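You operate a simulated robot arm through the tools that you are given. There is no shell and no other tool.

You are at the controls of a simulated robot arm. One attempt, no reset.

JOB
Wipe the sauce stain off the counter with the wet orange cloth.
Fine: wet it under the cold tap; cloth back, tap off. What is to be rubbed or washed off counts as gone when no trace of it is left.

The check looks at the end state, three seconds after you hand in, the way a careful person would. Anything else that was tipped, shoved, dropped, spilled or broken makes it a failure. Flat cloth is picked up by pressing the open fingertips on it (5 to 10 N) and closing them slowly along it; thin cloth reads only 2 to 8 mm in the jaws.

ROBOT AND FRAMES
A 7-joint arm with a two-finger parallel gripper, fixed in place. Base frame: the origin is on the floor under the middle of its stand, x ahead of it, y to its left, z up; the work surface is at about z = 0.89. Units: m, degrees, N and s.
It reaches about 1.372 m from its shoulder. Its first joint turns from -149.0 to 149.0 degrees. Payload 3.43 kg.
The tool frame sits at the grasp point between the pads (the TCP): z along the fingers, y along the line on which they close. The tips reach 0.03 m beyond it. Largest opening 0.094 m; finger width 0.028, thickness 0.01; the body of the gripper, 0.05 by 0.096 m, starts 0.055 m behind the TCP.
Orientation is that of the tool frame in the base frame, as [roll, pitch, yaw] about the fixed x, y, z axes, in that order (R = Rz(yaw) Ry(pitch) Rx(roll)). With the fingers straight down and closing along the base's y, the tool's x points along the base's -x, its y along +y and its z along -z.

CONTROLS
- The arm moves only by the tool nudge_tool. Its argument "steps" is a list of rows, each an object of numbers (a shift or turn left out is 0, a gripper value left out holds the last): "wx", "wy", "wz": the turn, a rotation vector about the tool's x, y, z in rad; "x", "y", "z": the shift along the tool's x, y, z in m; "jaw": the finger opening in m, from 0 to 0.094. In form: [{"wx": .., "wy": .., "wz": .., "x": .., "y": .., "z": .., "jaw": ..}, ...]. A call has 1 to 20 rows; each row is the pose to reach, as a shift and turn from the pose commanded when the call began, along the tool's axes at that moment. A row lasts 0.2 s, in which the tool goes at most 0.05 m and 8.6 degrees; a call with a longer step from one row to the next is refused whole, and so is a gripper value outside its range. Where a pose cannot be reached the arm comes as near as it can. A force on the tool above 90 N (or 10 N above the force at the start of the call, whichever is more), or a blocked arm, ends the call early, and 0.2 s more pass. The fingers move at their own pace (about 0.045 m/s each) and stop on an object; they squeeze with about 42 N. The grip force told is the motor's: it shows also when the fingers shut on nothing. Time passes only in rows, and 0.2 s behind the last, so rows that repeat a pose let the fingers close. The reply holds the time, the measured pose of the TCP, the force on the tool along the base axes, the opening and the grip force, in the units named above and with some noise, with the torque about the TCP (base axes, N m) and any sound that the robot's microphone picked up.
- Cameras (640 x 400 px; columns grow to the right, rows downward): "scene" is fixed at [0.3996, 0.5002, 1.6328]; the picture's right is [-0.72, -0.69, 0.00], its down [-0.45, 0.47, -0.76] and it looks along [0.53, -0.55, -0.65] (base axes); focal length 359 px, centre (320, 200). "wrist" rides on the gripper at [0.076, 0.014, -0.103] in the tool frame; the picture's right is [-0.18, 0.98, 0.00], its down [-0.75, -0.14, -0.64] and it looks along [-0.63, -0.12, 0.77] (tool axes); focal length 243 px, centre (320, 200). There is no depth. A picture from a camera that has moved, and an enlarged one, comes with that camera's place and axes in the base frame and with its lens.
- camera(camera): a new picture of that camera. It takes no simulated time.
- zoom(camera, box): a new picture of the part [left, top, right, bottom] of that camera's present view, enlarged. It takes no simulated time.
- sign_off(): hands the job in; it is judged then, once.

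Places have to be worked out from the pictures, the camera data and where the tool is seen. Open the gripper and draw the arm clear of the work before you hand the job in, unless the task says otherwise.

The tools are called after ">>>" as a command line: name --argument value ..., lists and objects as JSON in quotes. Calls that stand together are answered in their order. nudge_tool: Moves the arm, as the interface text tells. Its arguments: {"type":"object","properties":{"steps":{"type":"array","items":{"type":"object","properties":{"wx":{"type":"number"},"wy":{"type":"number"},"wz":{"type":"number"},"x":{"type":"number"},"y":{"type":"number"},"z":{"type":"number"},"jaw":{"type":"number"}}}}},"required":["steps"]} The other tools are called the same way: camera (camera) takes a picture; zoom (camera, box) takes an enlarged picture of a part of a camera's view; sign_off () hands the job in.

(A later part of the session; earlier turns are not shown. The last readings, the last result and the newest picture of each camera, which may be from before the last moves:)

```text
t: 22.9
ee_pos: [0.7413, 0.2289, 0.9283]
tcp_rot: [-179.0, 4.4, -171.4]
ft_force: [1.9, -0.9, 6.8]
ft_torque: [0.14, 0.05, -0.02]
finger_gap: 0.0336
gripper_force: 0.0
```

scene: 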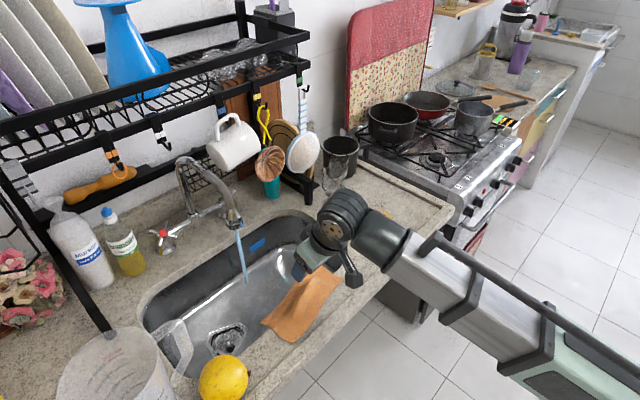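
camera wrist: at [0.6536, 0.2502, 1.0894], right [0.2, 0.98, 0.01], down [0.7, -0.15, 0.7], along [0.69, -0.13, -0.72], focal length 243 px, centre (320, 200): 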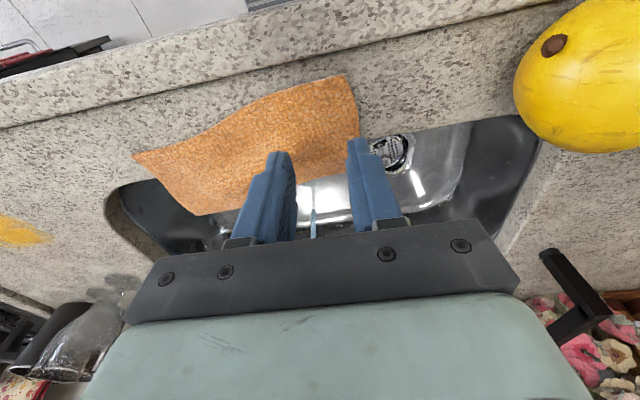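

Pressing at 6.8 N. Now I'll close the fingers slowly along the cloth while holding this height.

>>> nudge_tool --steps '[{"jaw": 0.031}, {"jaw": 0.028}, {"jaw": 0.025}, {"jaw": 0.022}, {"jaw": 0.019}, {"jaw": 0.016}, {"jaw": 0.013}, {"jaw": 0.01}, {"jaw": 0.007}, {"jaw": 0.004}, {"jaw": 0.001}, {"jaw": 0.0}, {"jaw": 0.0}]'

>>> zoom --camera "wrist" --box '[180, 60, 460, 240]'

```text
t: 25.7
ee_pos: [0.7403, 0.2295, 0.9262]
tcp_rot: [-179.0, 4.3, -171.3]
ft_force: [0.4, 0.6, 5.2]
ft_torque: [-0.02, 0.01, 0.0]
finger_gap: 0.0001
gripper_force: 33.2
```

```text
2.22 times, centred on (320, 150) of wrist
camera zoom: at [0.6542, 0.2315, 1.0241], right [0.04, 1.0, 0.0], down [0.71, -0.02, 0.7], along [0.7, -0.03, -0.71], focal length 539 px, centre (320, 311)
```

zoom: 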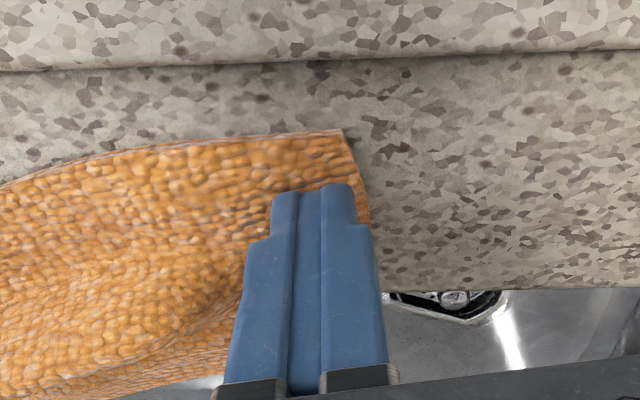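

The jaws closed on nothing (gap 0): the +y finger just dragged the cloth's left end inward. I'll lift a little and look at how the cloth lies now.

>>> nudge_tool --steps '[{"z": -0.02}, {"z": -0.05}, {"z": -0.08, "jaw": 0.04}, {"z": -0.08, "jaw": 0.04}, {"z": -0.08, "jaw": 0.04}]'

>>> camera --camera "wrist"

>>> zoom --camera "scene" --box '[240, 240, 360, 350]'

```text
t: 26.9
ee_pos: [0.7332, 0.2299, 1.0064]
tcp_rot: [-179.0, 4.3, -171.4]
ft_force: [0.4, 0.3, -0.7]
ft_torque: [-0.03, 0.01, -0.01]
finger_gap: 0.0398
gripper_force: 0.1
```

```text
taken
camera wrist: at [0.6473, 0.2328, 1.104], right [0.04, 1.0, 0.0], down [0.71, -0.02, 0.7], along [0.7, -0.03, -0.71], focal length 243 px, centre (320, 200)
```

wrist: 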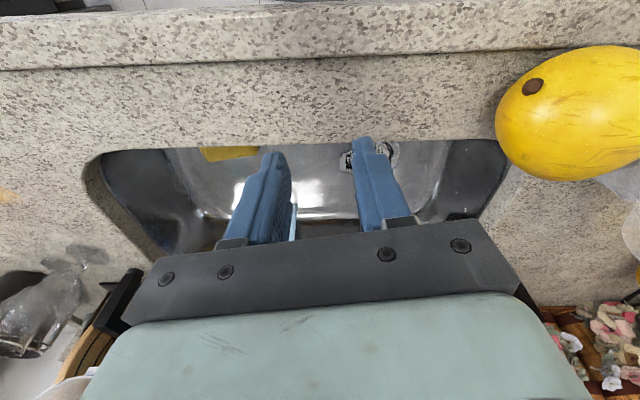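

```text
3.64 times, centred on (300, 295) of scene
camera zoom: at [0.3996, 0.5002, 1.6328], right [-0.72, -0.69, 0.0], down [-0.45, 0.47, -0.76], along [0.53, -0.55, -0.65], focal length 1306 px, centre (393, -146)
```

zoom: 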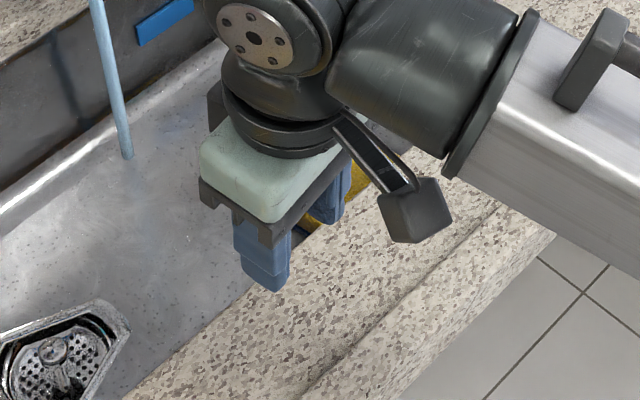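

The cloth is no longer on the rim, and something yellow shows near the sink. I need the full view.

>>> camera --camera "scene"

>>> zoom --camera "scene" --box '[180, 200, 420, 380]'

>>> zoom --camera "wrist" --box '[80, 120, 400, 260]'

```text
taken
```

scene: 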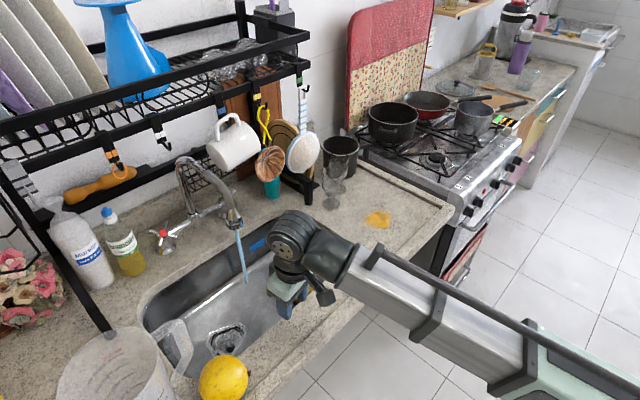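

```text
2.22 times, centred on (300, 290) of scene
camera zoom: at [0.3996, 0.5002, 1.6328], right [-0.72, -0.69, 0.0], down [-0.45, 0.47, -0.76], along [0.53, -0.55, -0.65], focal length 798 px, centre (364, 0)
```

zoom: 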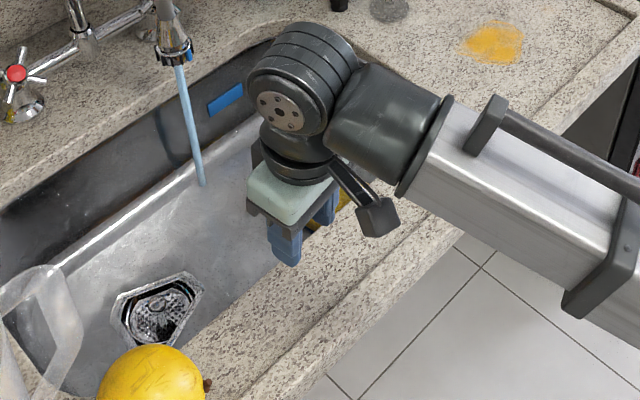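

```text
2.00 times, centred on (240, 190) of wrist
camera zoom: at [0.6473, 0.2328, 1.104], right [0.04, 1.0, 0.0], down [0.71, -0.02, 0.7], along [0.7, -0.03, -0.71], focal length 485 px, centre (480, 220)
```

zoom: 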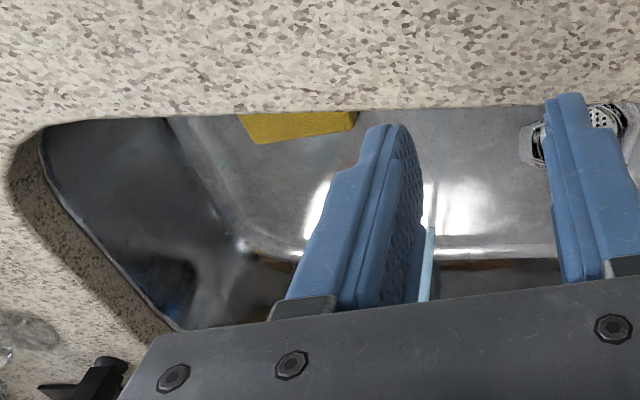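

The yellow thing was already in the sink in an early wrist picture at the same place, so it's a sponge on the sink floor. The cloth seems to have slid off the rim into the sink, hidden behind the front edge. I'll move the wrist camera above the front of the sink and look down to find it.

>>> nudge_tool --steps '[{"x": -0.02, "y": -0.02, "z": -0.02, "wz": 0.06}, {"x": -0.05, "y": -0.045, "z": -0.03, "wz": 0.12}, {"x": -0.08, "y": -0.07, "z": -0.037, "wz": 0.165}, {"x": -0.107, "y": -0.0966, "z": -0.037, "wz": 0.165}, {"x": -0.107, "y": -0.0966, "z": -0.037, "wz": 0.165}]'

>>> camera --camera "wrist"

>>> camera --camera "scene"

```text
t: 28.1
ee_pos: [0.8528, 0.1487, 1.0541]
tcp_rot: [-179.7, 4.5, 179.2]
ft_force: [1.4, 0.7, -0.4]
ft_torque: [0.03, 0.01, -0.02]
finger_gap: 0.0401
gripper_force: 0.0
```

```text
taken
camera wrist: at [0.7674, 0.1645, 1.1517], right [0.2, 0.98, 0.01], down [0.7, -0.15, 0.7], along [0.69, -0.13, -0.72], focal length 243 px, centre (320, 200)
```

wrist: 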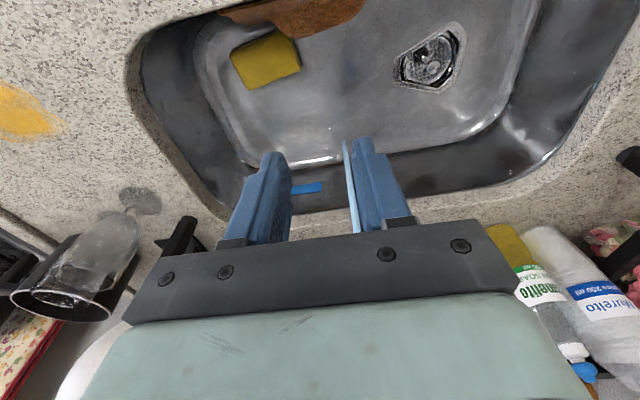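

```text
taken
```

scene: 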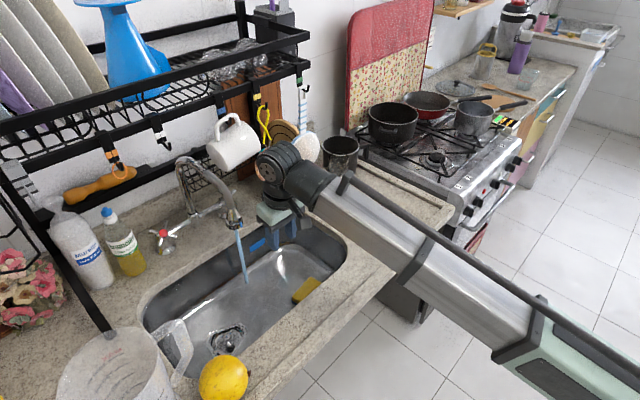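

The cloth is in the sink, lying along the front wall around (0.81, 0.13). I'll lower and lean the tool slightly back so the wrist camera can see it fully.

>>> nudge_tool --steps '[{"x": 0.002, "z": 0.03, "wy": 0.05}, {"x": 0.004, "z": 0.055, "wy": 0.12}, {"x": 0.0055, "z": 0.07, "wy": 0.19}, {"x": 0.0055, "z": 0.07, "wy": 0.215}, {"x": 0.0055, "z": 0.07, "wy": 0.215}]'

>>> camera --camera "wrist"

>>> zoom --camera "wrist" --box '[120, 0, 520, 180]'

```text
t: 29.3
ee_pos: [0.8503, 0.1486, 0.983]
tcp_rot: [-179.7, -8.0, 178.9]
ft_force: [1.3, -0.3, 0.2]
ft_torque: [-0.01, 0.0, 0.03]
finger_gap: 0.04
gripper_force: 0.0
```

```text
taken
camera wrist: at [0.7893, 0.164, 1.0962], right [0.2, 0.98, -0.03], down [0.83, -0.15, 0.53], along [0.52, -0.13, -0.85], focal length 243 px, centre (320, 200)
```

wrist: 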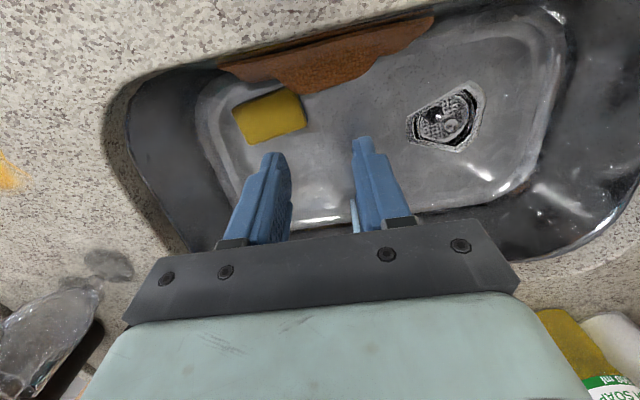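

```text
1.60 times, centred on (320, 90) of wrist
camera zoom: at [0.7893, 0.164, 1.0962], right [0.2, 0.98, -0.03], down [0.83, -0.15, 0.53], along [0.52, -0.13, -0.85], focal length 388 px, centre (320, 376)
```

zoom: 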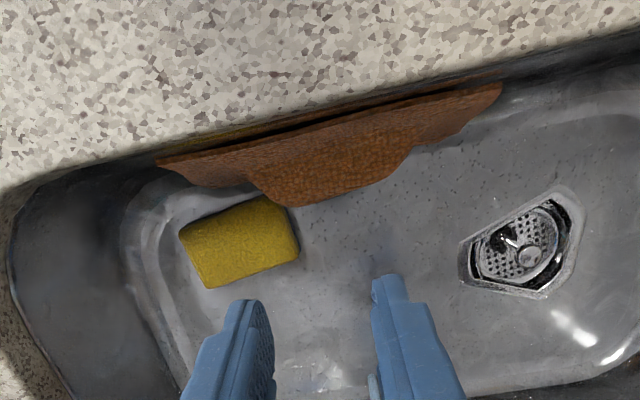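

The cloth is standing on its long edge against the sink's front wall, still keeping its shape and hump. I'll zoom in on its top edge to see whether there's a gap to the wall.

>>> zoom --camera "wrist" --box '[200, 0, 330, 110]'

>>> zoom --camera "wrist" --box '[320, 0, 450, 110]'

```text
3.64 times, centred on (265, 55) of wrist
camera zoom: at [0.7893, 0.164, 1.0962], right [0.2, 0.98, -0.03], down [0.83, -0.15, 0.53], along [0.52, -0.13, -0.85], focal length 882 px, centre (520, 727)
```

zoom: 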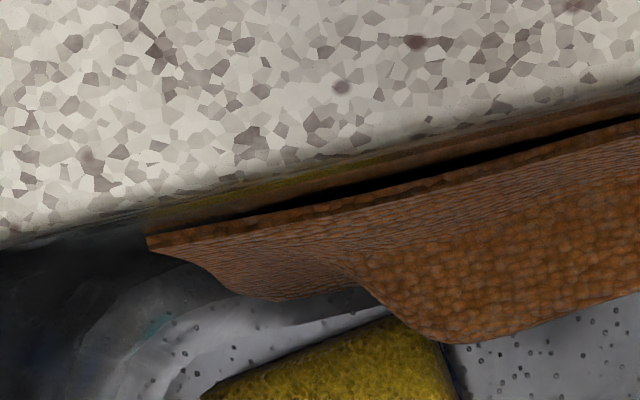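

```text
3.64 times, centred on (385, 55) of wrist
camera zoom: at [0.7893, 0.164, 1.0962], right [0.2, 0.98, -0.03], down [0.83, -0.15, 0.53], along [0.52, -0.13, -0.85], focal length 882 px, centre (84, 727)
```

zoom: 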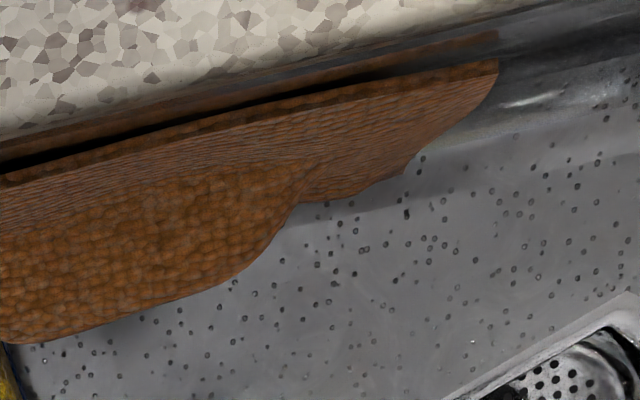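

The cloth's hump sticks out about 3 cm from the wall, roughly y 0.107–0.215 at z≈0.80–0.83. The gripper can reach that from above without touching the counter. I'll open fully, go down over the hump and stop just above it.

>>> nudge_tool --steps '[{"x": 0.003, "y": 0.003, "z": 0.03, "jaw": 0.094}, {"x": 0.006, "y": 0.006, "z": 0.065, "jaw": 0.094}, {"x": 0.0095, "y": 0.009, "z": 0.095, "jaw": 0.094}, {"x": 0.0095, "y": 0.009, "z": 0.095, "jaw": 0.094}]'

>>> camera --camera "wrist"

>>> camera --camera "scene"

```text
t: 30.3
ee_pos: [0.8295, 0.1574, 0.8888]
tcp_rot: [-179.7, -8.0, 179.0]
ft_force: [-0.6, 0.7, -0.9]
ft_torque: [-0.01, 0.0, -0.01]
finger_gap: 0.0941
gripper_force: 0.0
```

```text
taken
camera wrist: at [0.7671, 0.1735, 1.0022], right [0.2, 0.98, -0.03], down [0.83, -0.15, 0.53], along [0.52, -0.13, -0.85], focal length 243 px, centre (320, 200)
```

wrist: 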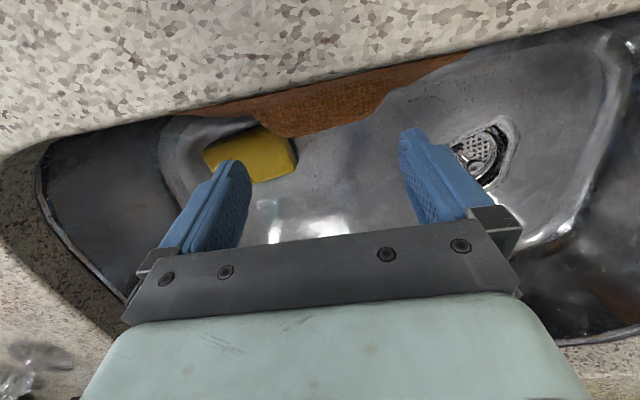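

```text
taken
```

scene: 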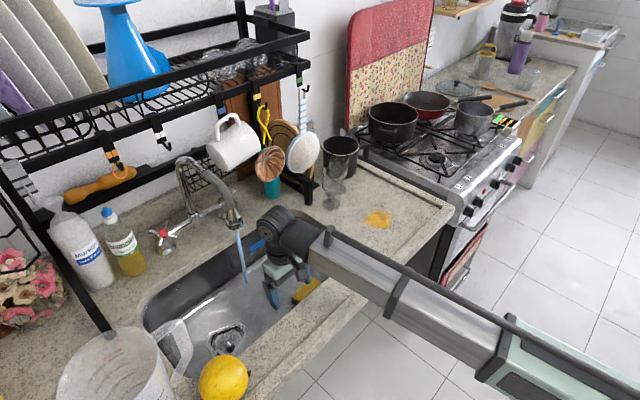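

>>> zoom --camera "wrist" --box '[160, 40, 320, 160]'

>>> zoom --camera "wrist" --box '[330, 20, 490, 140]'

```text
3.33 times, centred on (240, 100) of wrist
camera zoom: at [0.7671, 0.1735, 1.0022], right [0.2, 0.98, -0.03], down [0.83, -0.15, 0.53], along [0.52, -0.13, -0.85], focal length 809 px, centre (587, 533)
```

zoom: 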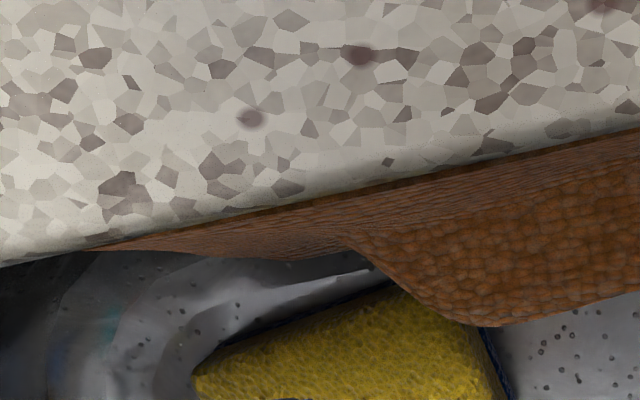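

```text
3.33 times, centred on (410, 80) of wrist
camera zoom: at [0.7671, 0.1735, 1.0022], right [0.2, 0.98, -0.03], down [0.83, -0.15, 0.53], along [0.52, -0.13, -0.85], focal length 809 px, centre (20, 600)
```

zoom: 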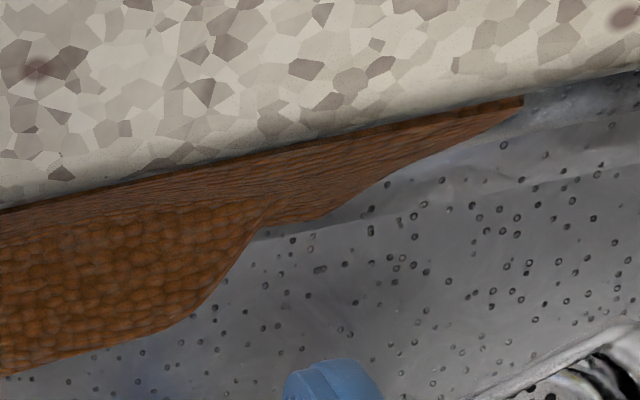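

The top edge is at about z 0.81, 3–4 mm from the wall, with the bottom edge on the sink floor (z≈0.715). I can press the open fingertips on that top edge and drag it away from the wall so the cloth leans toward the sink middle, where I can pinch it. I'll line up above the top edge with vertical fingers.

>>> nudge_tool --steps '[{"x": 0.014, "z": 0.005, "wy": -0.07}, {"x": 0.0282, "z": 0.015, "wy": -0.14}, {"x": 0.0282, "z": 0.0332, "wy": -0.14}, {"x": 0.0282, "z": 0.0332, "wy": -0.14}]'

>>> camera --camera "wrist"

```text
t: 31.3
ee_pos: [0.7986, 0.1598, 0.8613]
tcp_rot: [-179.6, 0.4, 179.1]
ft_force: [22.6, 0.8, 17.7]
ft_torque: [-0.85, 0.24, 1.14]
finger_gap: 0.0937
gripper_force: 0.1
```

```text
taken
camera wrist: at [0.7208, 0.1739, 0.9641], right [0.2, 0.98, 0.0], down [0.75, -0.15, 0.65], along [0.63, -0.13, -0.76], focal length 243 px, centre (320, 200)
```

wrist: 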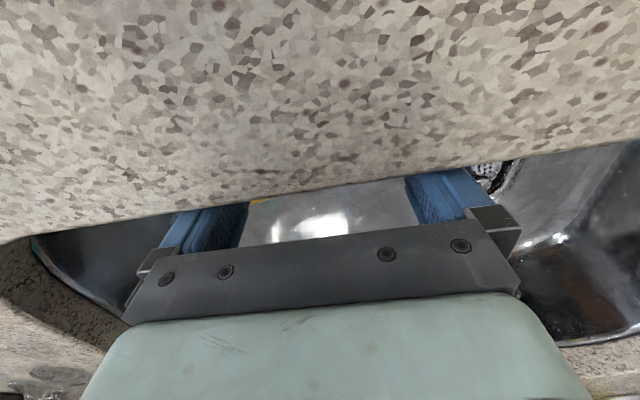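

The −y finger is touching the counter edge (force +x 22 N), so the edge is about 5 mm further in than I estimated. I'll back off 6 mm in +x.

>>> nudge_tool --steps '[{"x": -0.004, "z": -0.004}, {"x": -0.007, "z": -0.004}, {"x": -0.007, "z": -0.002}]'

>>> zoom --camera "wrist" --box '[150, 120, 510, 270]'

```text
t: 32.1
ee_pos: [0.8029, 0.1574, 0.8617]
tcp_rot: [-179.7, 0.2, 179.0]
ft_force: [0.2, -0.2, -0.2]
ft_torque: [-0.01, 0.02, 0.0]
finger_gap: 0.094
gripper_force: 0.0
```

```text
1.78 times, centred on (330, 195) of wrist
camera zoom: at [0.7253, 0.1739, 0.9654], right [0.2, 0.98, 0.0], down [0.75, -0.15, 0.64], along [0.63, -0.13, -0.77], focal length 431 px, centre (302, 209)
```

zoom: 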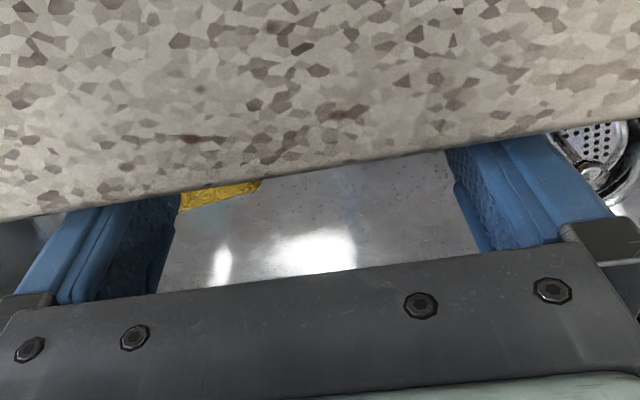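

Clear again. I'll lean the fingers back by about 8° (which keeps the gripper body off the counter edge) and then lower gently onto the cloth's top edge.

>>> nudge_tool --steps '[{"x": -0.003, "wy": 0.07}, {"x": -0.003, "wy": 0.14}, {"x": -0.003, "z": 0.008, "wy": 0.14}, {"x": -0.003, "z": 0.014, "wy": 0.14}, {"x": -0.003, "z": 0.014, "wy": 0.14}]'

```text
t: 33.3
ee_pos: [0.8048, 0.158, 0.8492]
tcp_rot: [-179.7, -7.9, 179.0]
ft_force: [-0.6, -0.7, 3.8]
ft_torque: [0.21, 0.05, 0.03]
finger_gap: 0.0938
gripper_force: 0.1
```

The +y fingertip is resting on the cloth's top edge (3.8 N); the −y side of the edge sits a few mm lower. I'll roll slightly so both tips touch, and press a little more.

>>> nudge_tool --steps '[{"wx": -0.025, "z": 0.001}, {"wx": -0.045, "z": 0.003}, {"wx": -0.045, "z": 0.004}]'

```text
t: 34.1
ee_pos: [0.8046, 0.1572, 0.8486]
tcp_rot: [177.9, -7.5, 179.1]
ft_force: [4.1, -3.1, 79.9]
ft_torque: [-4.21, 1.08, 0.38]
finger_gap: 0.0936
gripper_force: 0.0
```

That was too hard (80 N on the −y tip), since the upright cloth is stiff edge-on. I'll ease up to a light press.

>>> nudge_tool --steps '[{"z": -0.002}, {"z": -0.004}]'

```text
t: 34.7
ee_pos: [0.8057, 0.1558, 0.8499]
tcp_rot: [177.7, -8.0, 179.1]
ft_force: [-2.1, -5.0, 46.7]
ft_torque: [-2.55, 0.75, 0.02]
finger_gap: 0.094
gripper_force: 0.1
```

>>> nudge_tool --steps '[{"z": -0.001, "wx": 0.01}, {"z": -0.002, "wx": 0.02}]'

```text
t: 35.3
ee_pos: [0.8063, 0.158, 0.8501]
tcp_rot: [178.7, -8.0, 179.1]
ft_force: [-0.4, -1.3, 3.6]
ft_torque: [-0.29, 0.08, 0.01]
finger_gap: 0.094
gripper_force: 0.0
```

Now there's a light 3.6 N contact. I'll drag +x in small steps while holding the height, and watch the force.

>>> nudge_tool --steps '[{"x": 0.0, "z": 0.001}, {"x": -0.004, "z": 0.0004}, {"x": -0.008, "z": -0.0001}, {"x": -0.012, "z": -0.0007}]'

>>> camera --camera "wrist"

```text
t: 36.3
ee_pos: [0.8178, 0.157, 0.8499]
tcp_rot: [179.0, -7.8, 179.0]
ft_force: [-0.9, 1.9, 16.0]
ft_torque: [-0.79, 0.24, -0.1]
finger_gap: 0.0928
gripper_force: 0.0
```

```text
taken
camera wrist: at [0.7559, 0.1704, 0.9637], right [0.2, 0.98, -0.01], down [0.83, -0.17, 0.53], along [0.52, -0.11, -0.85], focal length 243 px, centre (320, 200)
```

wrist: 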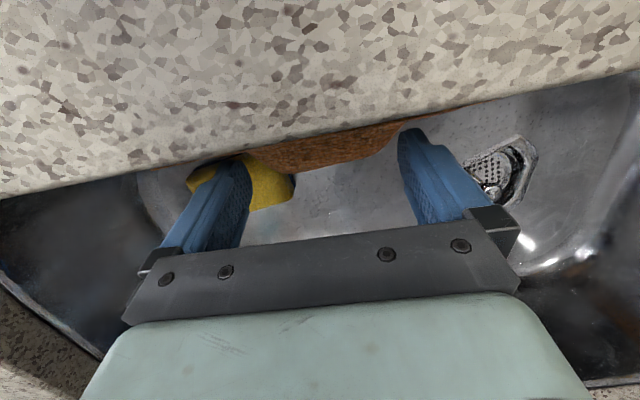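

The contact is moving with the fingers and the hump has shifted about 1 cm in +x, so the cloth's top edge is coming away from the wall. I'll keep dragging.

>>> nudge_tool --steps '[{"x": -0.004, "z": -0.0009}, {"x": -0.008, "z": -0.0012}, {"x": -0.012, "z": -0.0014}]'

>>> camera --camera "wrist"

```text
t: 37.1
ee_pos: [0.8293, 0.1562, 0.8496]
tcp_rot: [179.0, -7.7, 179.0]
ft_force: [1.9, 2.7, 27.7]
ft_torque: [-1.35, 0.38, -0.02]
finger_gap: 0.0919
gripper_force: 0.1
```

```text
taken
camera wrist: at [0.7678, 0.1697, 0.9635], right [0.2, 0.98, -0.01], down [0.83, -0.17, 0.53], along [0.52, -0.11, -0.85], focal length 243 px, centre (320, 200)
```

wrist: 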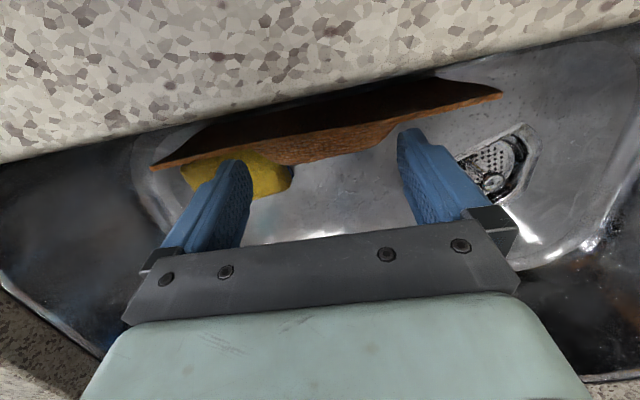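

>>> zoom --camera "wrist" --box '[130, 60, 330, 200]'

>>> zoom --camera "wrist" --box '[320, 60, 520, 200]'

```text
2.86 times, centred on (230, 130) of wrist
camera zoom: at [0.7678, 0.1697, 0.9635], right [0.2, 0.98, -0.01], down [0.83, -0.17, 0.53], along [0.52, -0.11, -0.85], focal length 693 px, centre (577, 400)
```

zoom: 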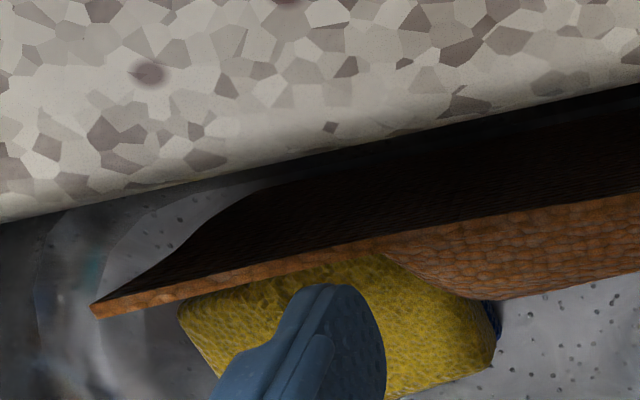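

```text
2.86 times, centred on (420, 130) of wrist
camera zoom: at [0.7678, 0.1697, 0.9635], right [0.2, 0.98, -0.01], down [0.83, -0.17, 0.53], along [0.52, -0.11, -0.85], focal length 693 px, centre (34, 400)
```

zoom: 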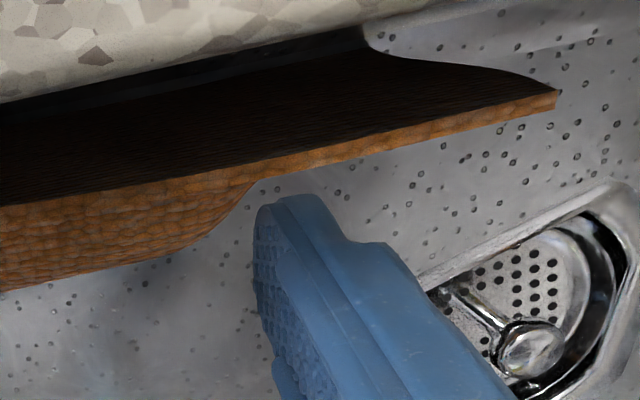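

The cloth now stands upright about 2.3 cm clear of the wall (top edge at x≈0.812). I'll drag another centimetre so it leans away from the wall toward the sponge side.

>>> nudge_tool --steps '[{"x": -0.004, "z": -0.0009}, {"x": -0.008, "z": -0.001}, {"x": -0.012, "z": -0.001}, {"x": -0.016, "z": -0.001}]'

>>> camera --camera "wrist"

```text
t: 38.1
ee_pos: [0.8446, 0.1558, 0.8498]
tcp_rot: [178.9, -7.9, 179.1]
ft_force: [-10.4, 2.9, 46.2]
ft_torque: [-2.18, 1.12, -0.61]
finger_gap: 0.0919
gripper_force: 0.1
```

```text
taken
camera wrist: at [0.7826, 0.1689, 0.9633], right [0.2, 0.98, -0.01], down [0.83, -0.17, 0.53], along [0.52, -0.11, -0.85], focal length 243 px, centre (320, 200)
```

wrist: 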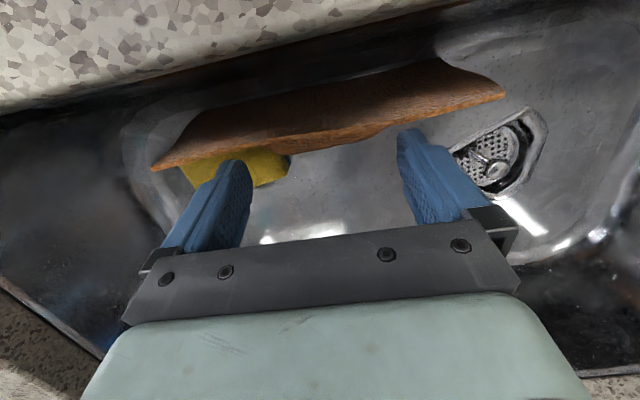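

The cloth now leans away from the wall, with its back face in view. I'll lift the fingers off gently and see where it settles.

>>> nudge_tool --steps '[{"z": -0.003}, {"z": -0.01}, {"z": -0.03}, {"z": -0.05}, {"z": -0.05}]'

>>> camera --camera "wrist"

>>> camera --camera "scene"

```text
t: 39.3
ee_pos: [0.8515, 0.1551, 0.8972]
tcp_rot: [179.0, -7.9, 179.1]
ft_force: [-0.1, 0.2, 0.2]
ft_torque: [0.0, 0.0, 0.01]
finger_gap: 0.0943
gripper_force: 0.0
```

```text
taken
camera wrist: at [0.7905, 0.1681, 1.0114], right [0.2, 0.98, -0.01], down [0.83, -0.17, 0.53], along [0.52, -0.11, -0.85], focal length 243 px, centre (320, 200)
```

wrist: 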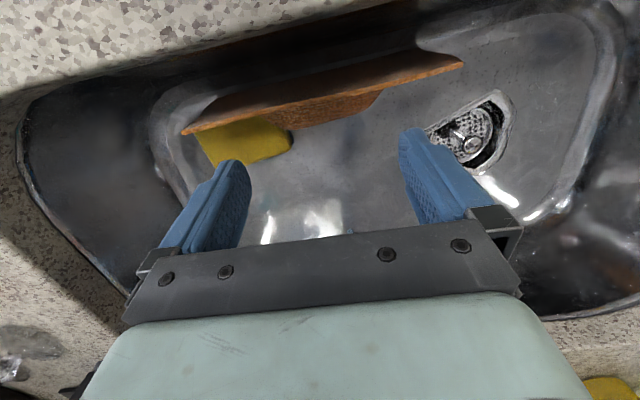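

```text
taken
```

scene: 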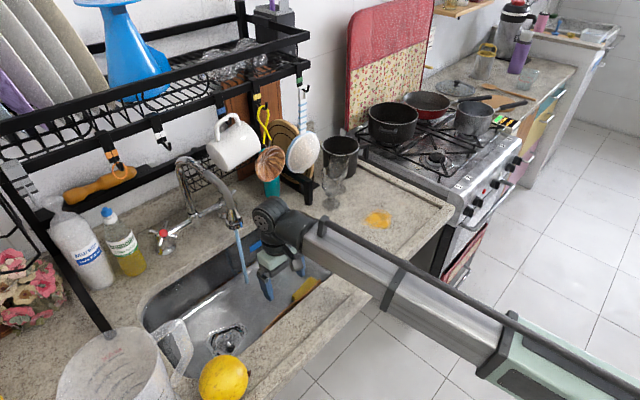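

The cloth now leans on the sponge with a clear gap of about 3 cm behind it: top edge at x≈0.82–0.83, z≈0.81. I'll pinch that top edge with the fingers closing along x, so first I'll raise a little and square the tool up to vertical.

>>> nudge_tool --steps '[{"x": 0.0, "z": -0.015, "wy": -0.07, "wx": 0.01}, {"x": 0.0, "z": -0.035, "wy": -0.138, "wx": 0.018}, {"x": 0.0, "z": -0.035, "wy": -0.138, "wx": 0.018}]'

```text
t: 40.1
ee_pos: [0.8587, 0.1551, 0.9321]
tcp_rot: [180.0, 0.0, 178.8]
ft_force: [-0.1, -0.5, -0.3]
ft_torque: [-0.01, 0.02, -0.04]
finger_gap: 0.0942
gripper_force: 0.0
```

Tool is vertical. Now I'll turn it 90° about its own axis so the fingers close along x.

>>> nudge_tool --steps '[{"wz": -0.135}, {"wz": -0.27}, {"wz": -0.405}, {"wz": -0.54}, {"wz": -0.675}, {"wz": -0.81}, {"wz": -0.945}, {"wz": -1.08}, {"wz": -1.215}, {"wz": -1.35}, {"wz": -1.485}, {"wz": -1.6}, {"wz": -1.6}]'

>>> camera --camera "wrist"

>>> camera --camera "scene"

```text
t: 42.9
ee_pos: [0.8581, 0.1557, 0.9332]
tcp_rot: [-179.9, 0.2, -89.4]
ft_force: [-0.1, 0.9, -0.7]
ft_torque: [-0.01, -0.02, 0.02]
finger_gap: 0.094
gripper_force: 0.1
```

```text
taken
camera wrist: at [0.8435, 0.0781, 1.0359], right [-0.99, 0.17, 0.0], down [0.13, 0.75, 0.64], along [0.11, 0.63, -0.77], focal length 243 px, centre (320, 200)
```

wrist: 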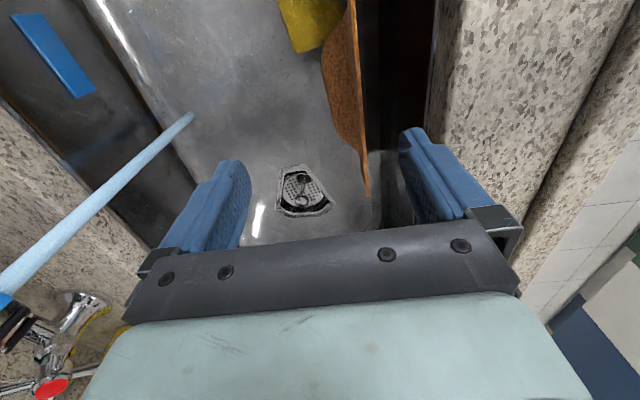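

```text
taken
```

scene: 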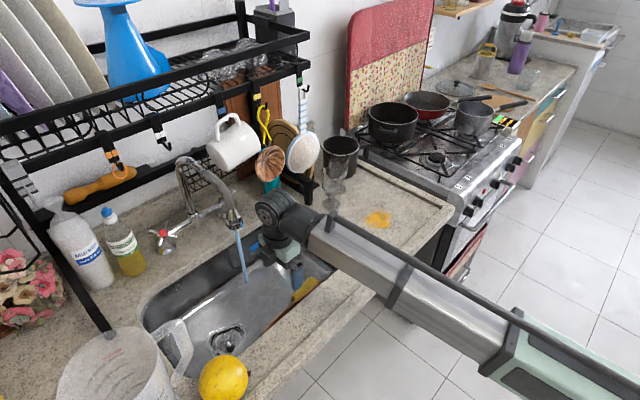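

The turn worked, and the new view shows the cloth edge-on with a gap on both sides; its top edge is at x≈0.821. I'll tilt 12° to match its lean, narrow the jaws to 36 mm, and come down just above the middle of the top edge.

>>> nudge_tool --steps '[{"z": 0.015, "wx": -0.1, "jaw": 0.036}, {"y": 0.014, "z": 0.035, "wx": -0.21, "jaw": 0.036}, {"y": 0.028, "z": 0.06, "wx": -0.21, "jaw": 0.036}, {"y": 0.028, "z": 0.06, "wx": -0.21, "jaw": 0.036}, {"y": 0.028, "z": 0.06, "wx": -0.21, "jaw": 0.036}]'

>>> camera --camera "wrist"

>>> zoom --camera "wrist" --box '[220, 60, 460, 240]'

```text
t: 44.1
ee_pos: [0.8304, 0.155, 0.873]
tcp_rot: [168.0, 0.1, -89.3]
ft_force: [0.5, -0.2, 0.0]
ft_torque: [0.01, -0.03, 0.0]
finger_gap: 0.0359
gripper_force: 0.1
```

```text
taken
camera wrist: at [0.8375, 0.0788, 0.9776], right [-0.96, 0.17, 0.2], down [0.26, 0.76, 0.6], along [-0.05, 0.63, -0.77], focal length 243 px, centre (320, 200)
```

wrist: 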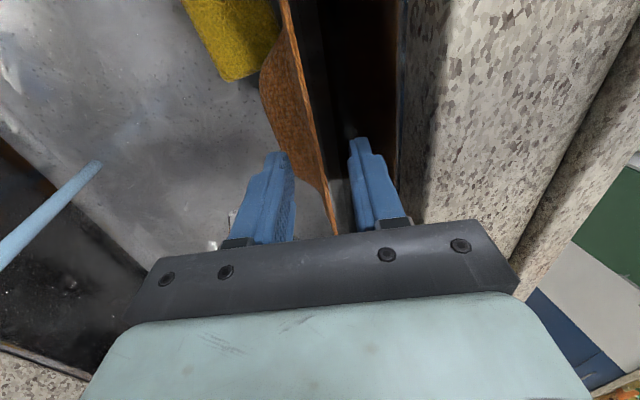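

```text
2.22 times, centred on (340, 150) of wrist
camera zoom: at [0.8375, 0.0788, 0.9776], right [-0.96, 0.17, 0.2], down [0.26, 0.76, 0.6], along [-0.05, 0.63, -0.77], focal length 539 px, centre (276, 311)
```

zoom: 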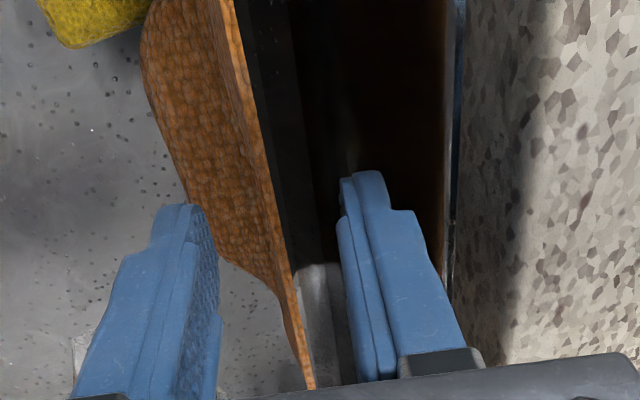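

The fingers straddle the cloth's top edge nicely. I'll slide down along the cloth's plane by 5 cm so the tips go about 1.5 cm below the edge.

>>> nudge_tool --steps '[{"z": 0.018, "y": -0.002}, {"z": 0.036, "y": -0.004}, {"z": 0.046, "y": -0.006}, {"z": 0.052, "y": -0.006}]'

>>> zoom --camera "wrist" --box '[220, 60, 460, 240]'

```text
t: 45.1
ee_pos: [0.825, 0.1555, 0.8199]
tcp_rot: [168.0, 0.1, -89.4]
ft_force: [-1.1, 0.6, -0.7]
ft_torque: [0.01, 0.02, 0.01]
finger_gap: 0.0361
gripper_force: 0.1
```

```text
2.22 times, centred on (340, 150) of wrist
camera zoom: at [0.8322, 0.0785, 0.9243], right [-0.96, 0.17, 0.2], down [0.26, 0.76, 0.6], along [-0.05, 0.63, -0.77], focal length 539 px, centre (276, 311)
```

zoom: 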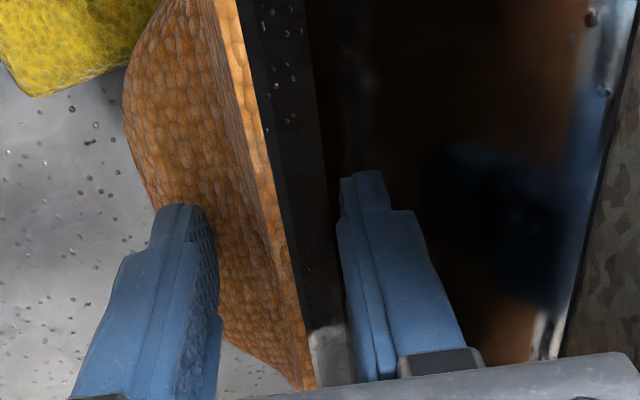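

Both fingers are beside the cloth with no contact forces. Closing the jaws now.

>>> nudge_tool --steps '[{"jaw": 0.03}, {"jaw": 0.024}, {"jaw": 0.018}, {"jaw": 0.012}, {"jaw": 0.006}, {"jaw": 0.0}, {"jaw": 0.0}, {"jaw": 0.0}]'

>>> camera --camera "wrist"

```text
t: 46.9
ee_pos: [0.8248, 0.1548, 0.8212]
tcp_rot: [168.0, 0.1, -89.4]
ft_force: [1.1, 1.1, 3.6]
ft_torque: [-0.09, -0.13, 0.05]
finger_gap: 0.0097
gripper_force: 41.7
```

```text
taken
camera wrist: at [0.8322, 0.0786, 0.9247], right [-0.96, 0.17, 0.2], down [0.26, 0.76, 0.6], along [-0.05, 0.63, -0.77], focal length 243 px, centre (320, 200)
```

wrist: 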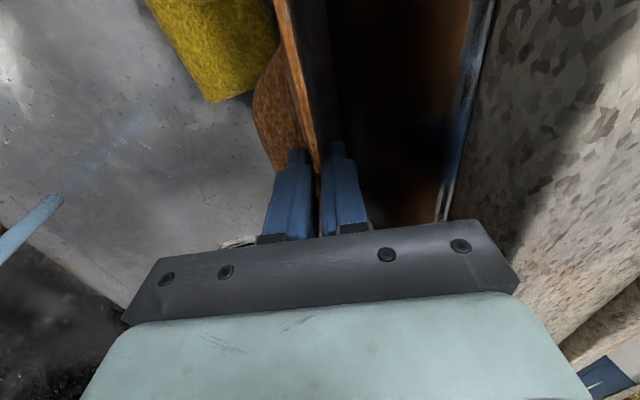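

Gripped: the gap reads 9.7 mm at 42 N. I'll lift straight up out of the sink.

>>> nudge_tool --steps '[{"z": -0.015}, {"z": -0.04}, {"z": -0.075}, {"z": -0.115}, {"z": -0.155}, {"z": -0.155}]'

>>> camera --camera "wrist"

>>> camera --camera "scene"

```text
t: 48.3
ee_pos: [0.8552, 0.1547, 0.9728]
tcp_rot: [168.0, 0.1, -89.4]
ft_force: [0.1, 0.0, -1.2]
ft_torque: [-0.01, 0.02, 0.02]
finger_gap: 0.0094
gripper_force: 42.8
```

```text
taken
camera wrist: at [0.8621, 0.0783, 1.0774], right [-0.96, 0.17, 0.2], down [0.26, 0.76, 0.6], along [-0.05, 0.63, -0.77], focal length 243 px, centre (320, 200)
```

wrist: 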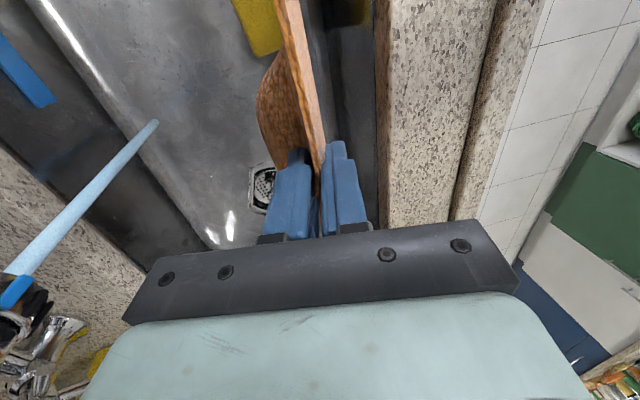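

```text
taken
```

scene: 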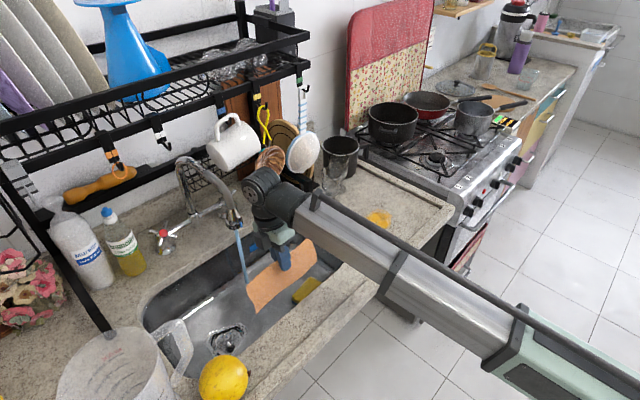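

The cloth is held firmly by the middle of its long edge and clear of the sink. The stream is at (1.033, 0.168). I'll pitch the tool forward about 70° so the cloth tilts toward horizontal and can be slid under the water.

>>> nudge_tool --steps '[{"wx": 0.13}, {"wx": 0.27}, {"wx": 0.41}, {"wx": 0.55}, {"wx": 0.69}, {"wx": 0.83}, {"wx": 0.97}, {"wx": 1.11}, {"wx": 1.25}, {"wx": 1.25}]'

>>> camera --camera "scene"

>>> camera --camera "wrist"

```text
t: 50.5
ee_pos: [0.8559, 0.1553, 0.9717]
tcp_rot: [-120.3, 0.1, -89.3]
ft_force: [0.2, -0.3, 0.0]
ft_torque: [-0.02, 0.03, 0.04]
finger_gap: 0.0095
gripper_force: 41.8
```

```text
taken
```

scene: 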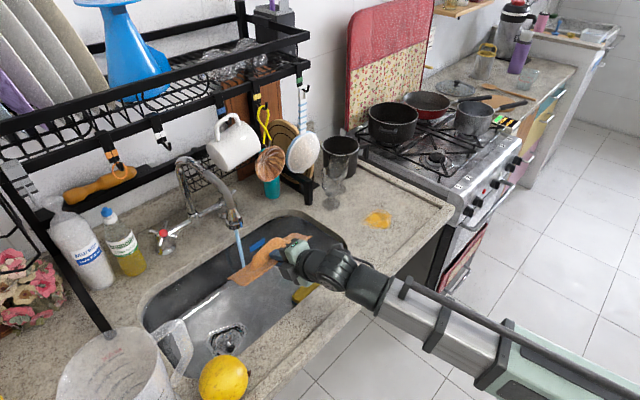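

```text
taken
camera wrist: at [0.761, 0.0777, 1.0125], right [-0.5, 0.18, -0.85], down [-0.49, 0.75, 0.45], along [0.71, 0.64, -0.28], focal length 243 px, centre (320, 200)
```

wrist: 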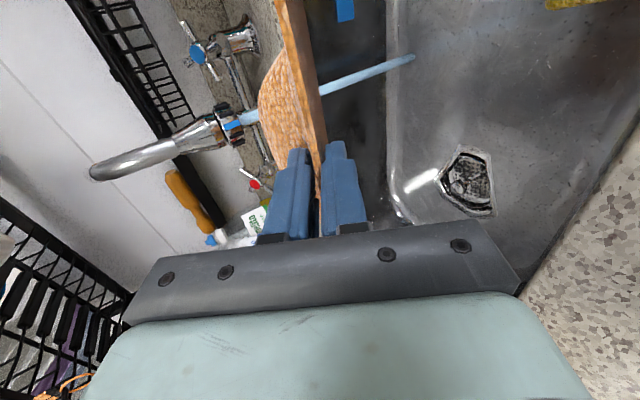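

The cloth is tilted about 30° from horizontal with the hump side up. I'll move it in under the stream, keeping below the spout and off the back wall.

>>> nudge_tool --steps '[{"x": -0.003, "y": 0.009, "z": 0.038}, {"x": -0.006, "y": 0.018, "z": 0.076}, {"x": -0.009, "y": 0.025, "z": 0.105}, {"x": -0.01, "y": 0.0288, "z": 0.124}, {"x": -0.01, "y": 0.0288, "z": 0.124}]'

>>> camera --camera "scene"

>>> zoom --camera "scene" --box '[180, 180, 360, 310]'

>>> camera --camera "wrist"

```text
t: 51.7
ee_pos: [0.949, 0.1667, 0.8843]
tcp_rot: [-120.4, 0.1, -89.4]
ft_force: [0.1, -0.6, -1.1]
ft_torque: [-0.02, 0.02, 0.04]
finger_gap: 0.0095
gripper_force: 41.9
```

```text
taken
```

scene: 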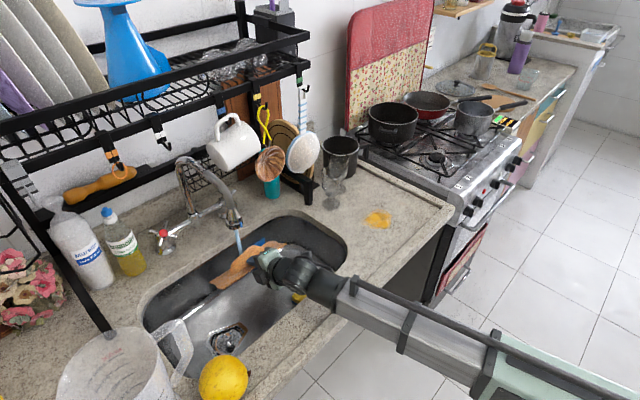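

```text
3.08 times, centred on (270, 245) of scene
camera zoom: at [0.3996, 0.5002, 1.6328], right [-0.72, -0.69, 0.0], down [-0.45, 0.47, -0.76], along [0.53, -0.55, -0.65], focal length 1105 px, centre (474, 62)
```

zoom: 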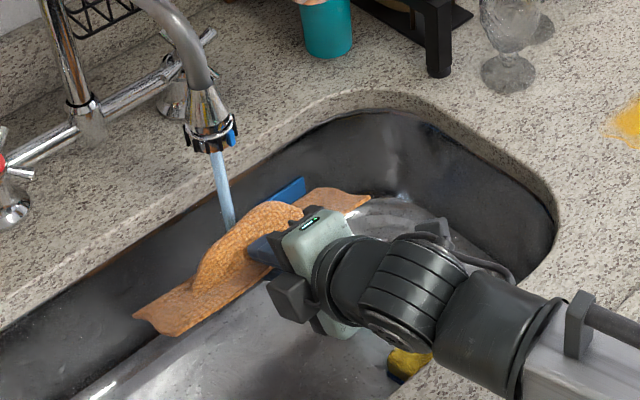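

```text
taken
camera wrist: at [0.8531, 0.0897, 0.9243], right [-0.5, 0.18, -0.85], down [-0.49, 0.75, 0.45], along [0.71, 0.64, -0.28], focal length 243 px, centre (320, 200)
```

wrist: 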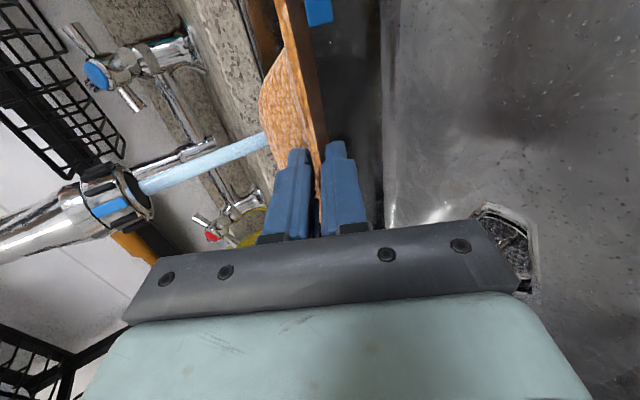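

The stream is hitting the cloth (it stops at the hump). I'll sweep the cloth slowly sideways under it so it gets wet along its length.

>>> nudge_tool --steps '[{"x": 0.0}, {"x": -0.01}, {"x": -0.02}, {"x": -0.03}, {"x": -0.04}, {"x": -0.05}, {"x": -0.06}, {"x": -0.07}, {"x": -0.08}, {"x": -0.085}, {"x": -0.085}, {"x": -0.075}, {"x": -0.065}, {"x": -0.055}, {"x": -0.045}, {"x": -0.035}, {"x": -0.025}, {"x": -0.015}, {"x": -0.005}, {"x": 0.0}]'

>>> zoom --camera "scene" --box '[180, 180, 360, 310]'

```text
t: 55.9
ee_pos: [0.9492, 0.1652, 0.884]
tcp_rot: [-120.4, 0.2, -89.5]
ft_force: [0.1, 0.3, -0.2]
ft_torque: [-0.03, 0.04, 0.0]
finger_gap: 0.0093
gripper_force: 42.0
```

```text
3.08 times, centred on (270, 245) of scene
camera zoom: at [0.3996, 0.5002, 1.6328], right [-0.72, -0.69, 0.0], down [-0.45, 0.47, -0.76], along [0.53, -0.55, -0.65], focal length 1105 px, centre (474, 62)
```

zoom: 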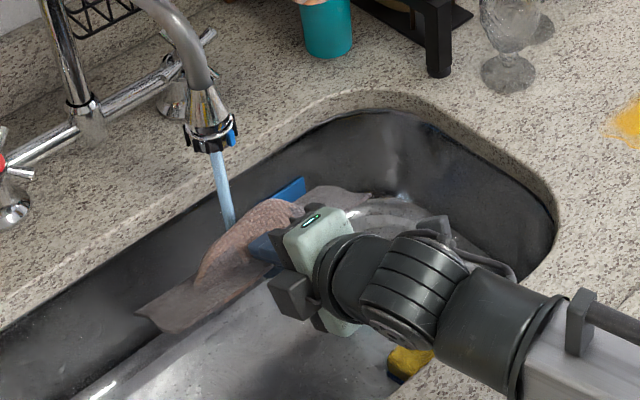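

The cloth has clearly darkened, so it's taking up water. I'll sweep the other side under the stream too.

>>> nudge_tool --steps '[{"x": 0.01}, {"x": 0.02}, {"x": 0.03}, {"x": 0.04}, {"x": 0.05}, {"x": 0.055}, {"x": 0.055}, {"x": 0.055}, {"x": 0.045}, {"x": 0.035}, {"x": 0.025}, {"x": 0.015}, {"x": 0.005}, {"x": 0.0}]'

>>> zoom --camera "scene" --box '[180, 180, 360, 310]'

>>> camera --camera "wrist"

```text
t: 58.9
ee_pos: [0.9506, 0.1663, 0.8851]
tcp_rot: [-120.6, 0.1, -89.5]
ft_force: [-0.3, -0.6, -0.7]
ft_torque: [0.0, -0.01, -0.03]
finger_gap: 0.0094
gripper_force: 42.0
```

```text
3.08 times, centred on (270, 245) of scene
camera zoom: at [0.3996, 0.5002, 1.6328], right [-0.72, -0.69, 0.0], down [-0.45, 0.47, -0.76], along [0.53, -0.55, -0.65], focal length 1105 px, centre (474, 62)
```

zoom: 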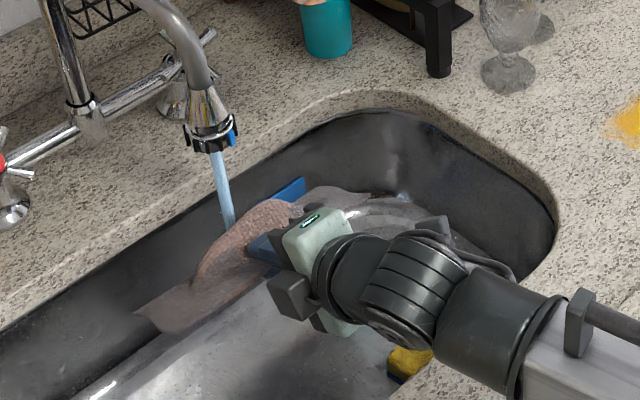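

```text
taken
camera wrist: at [0.8542, 0.0882, 0.925], right [-0.5, 0.18, -0.85], down [-0.49, 0.75, 0.45], along [0.71, 0.64, -0.28], focal length 243 px, centre (320, 200)
```

wrist: 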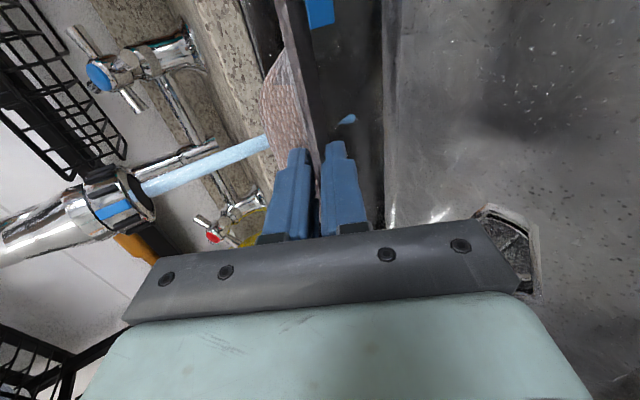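

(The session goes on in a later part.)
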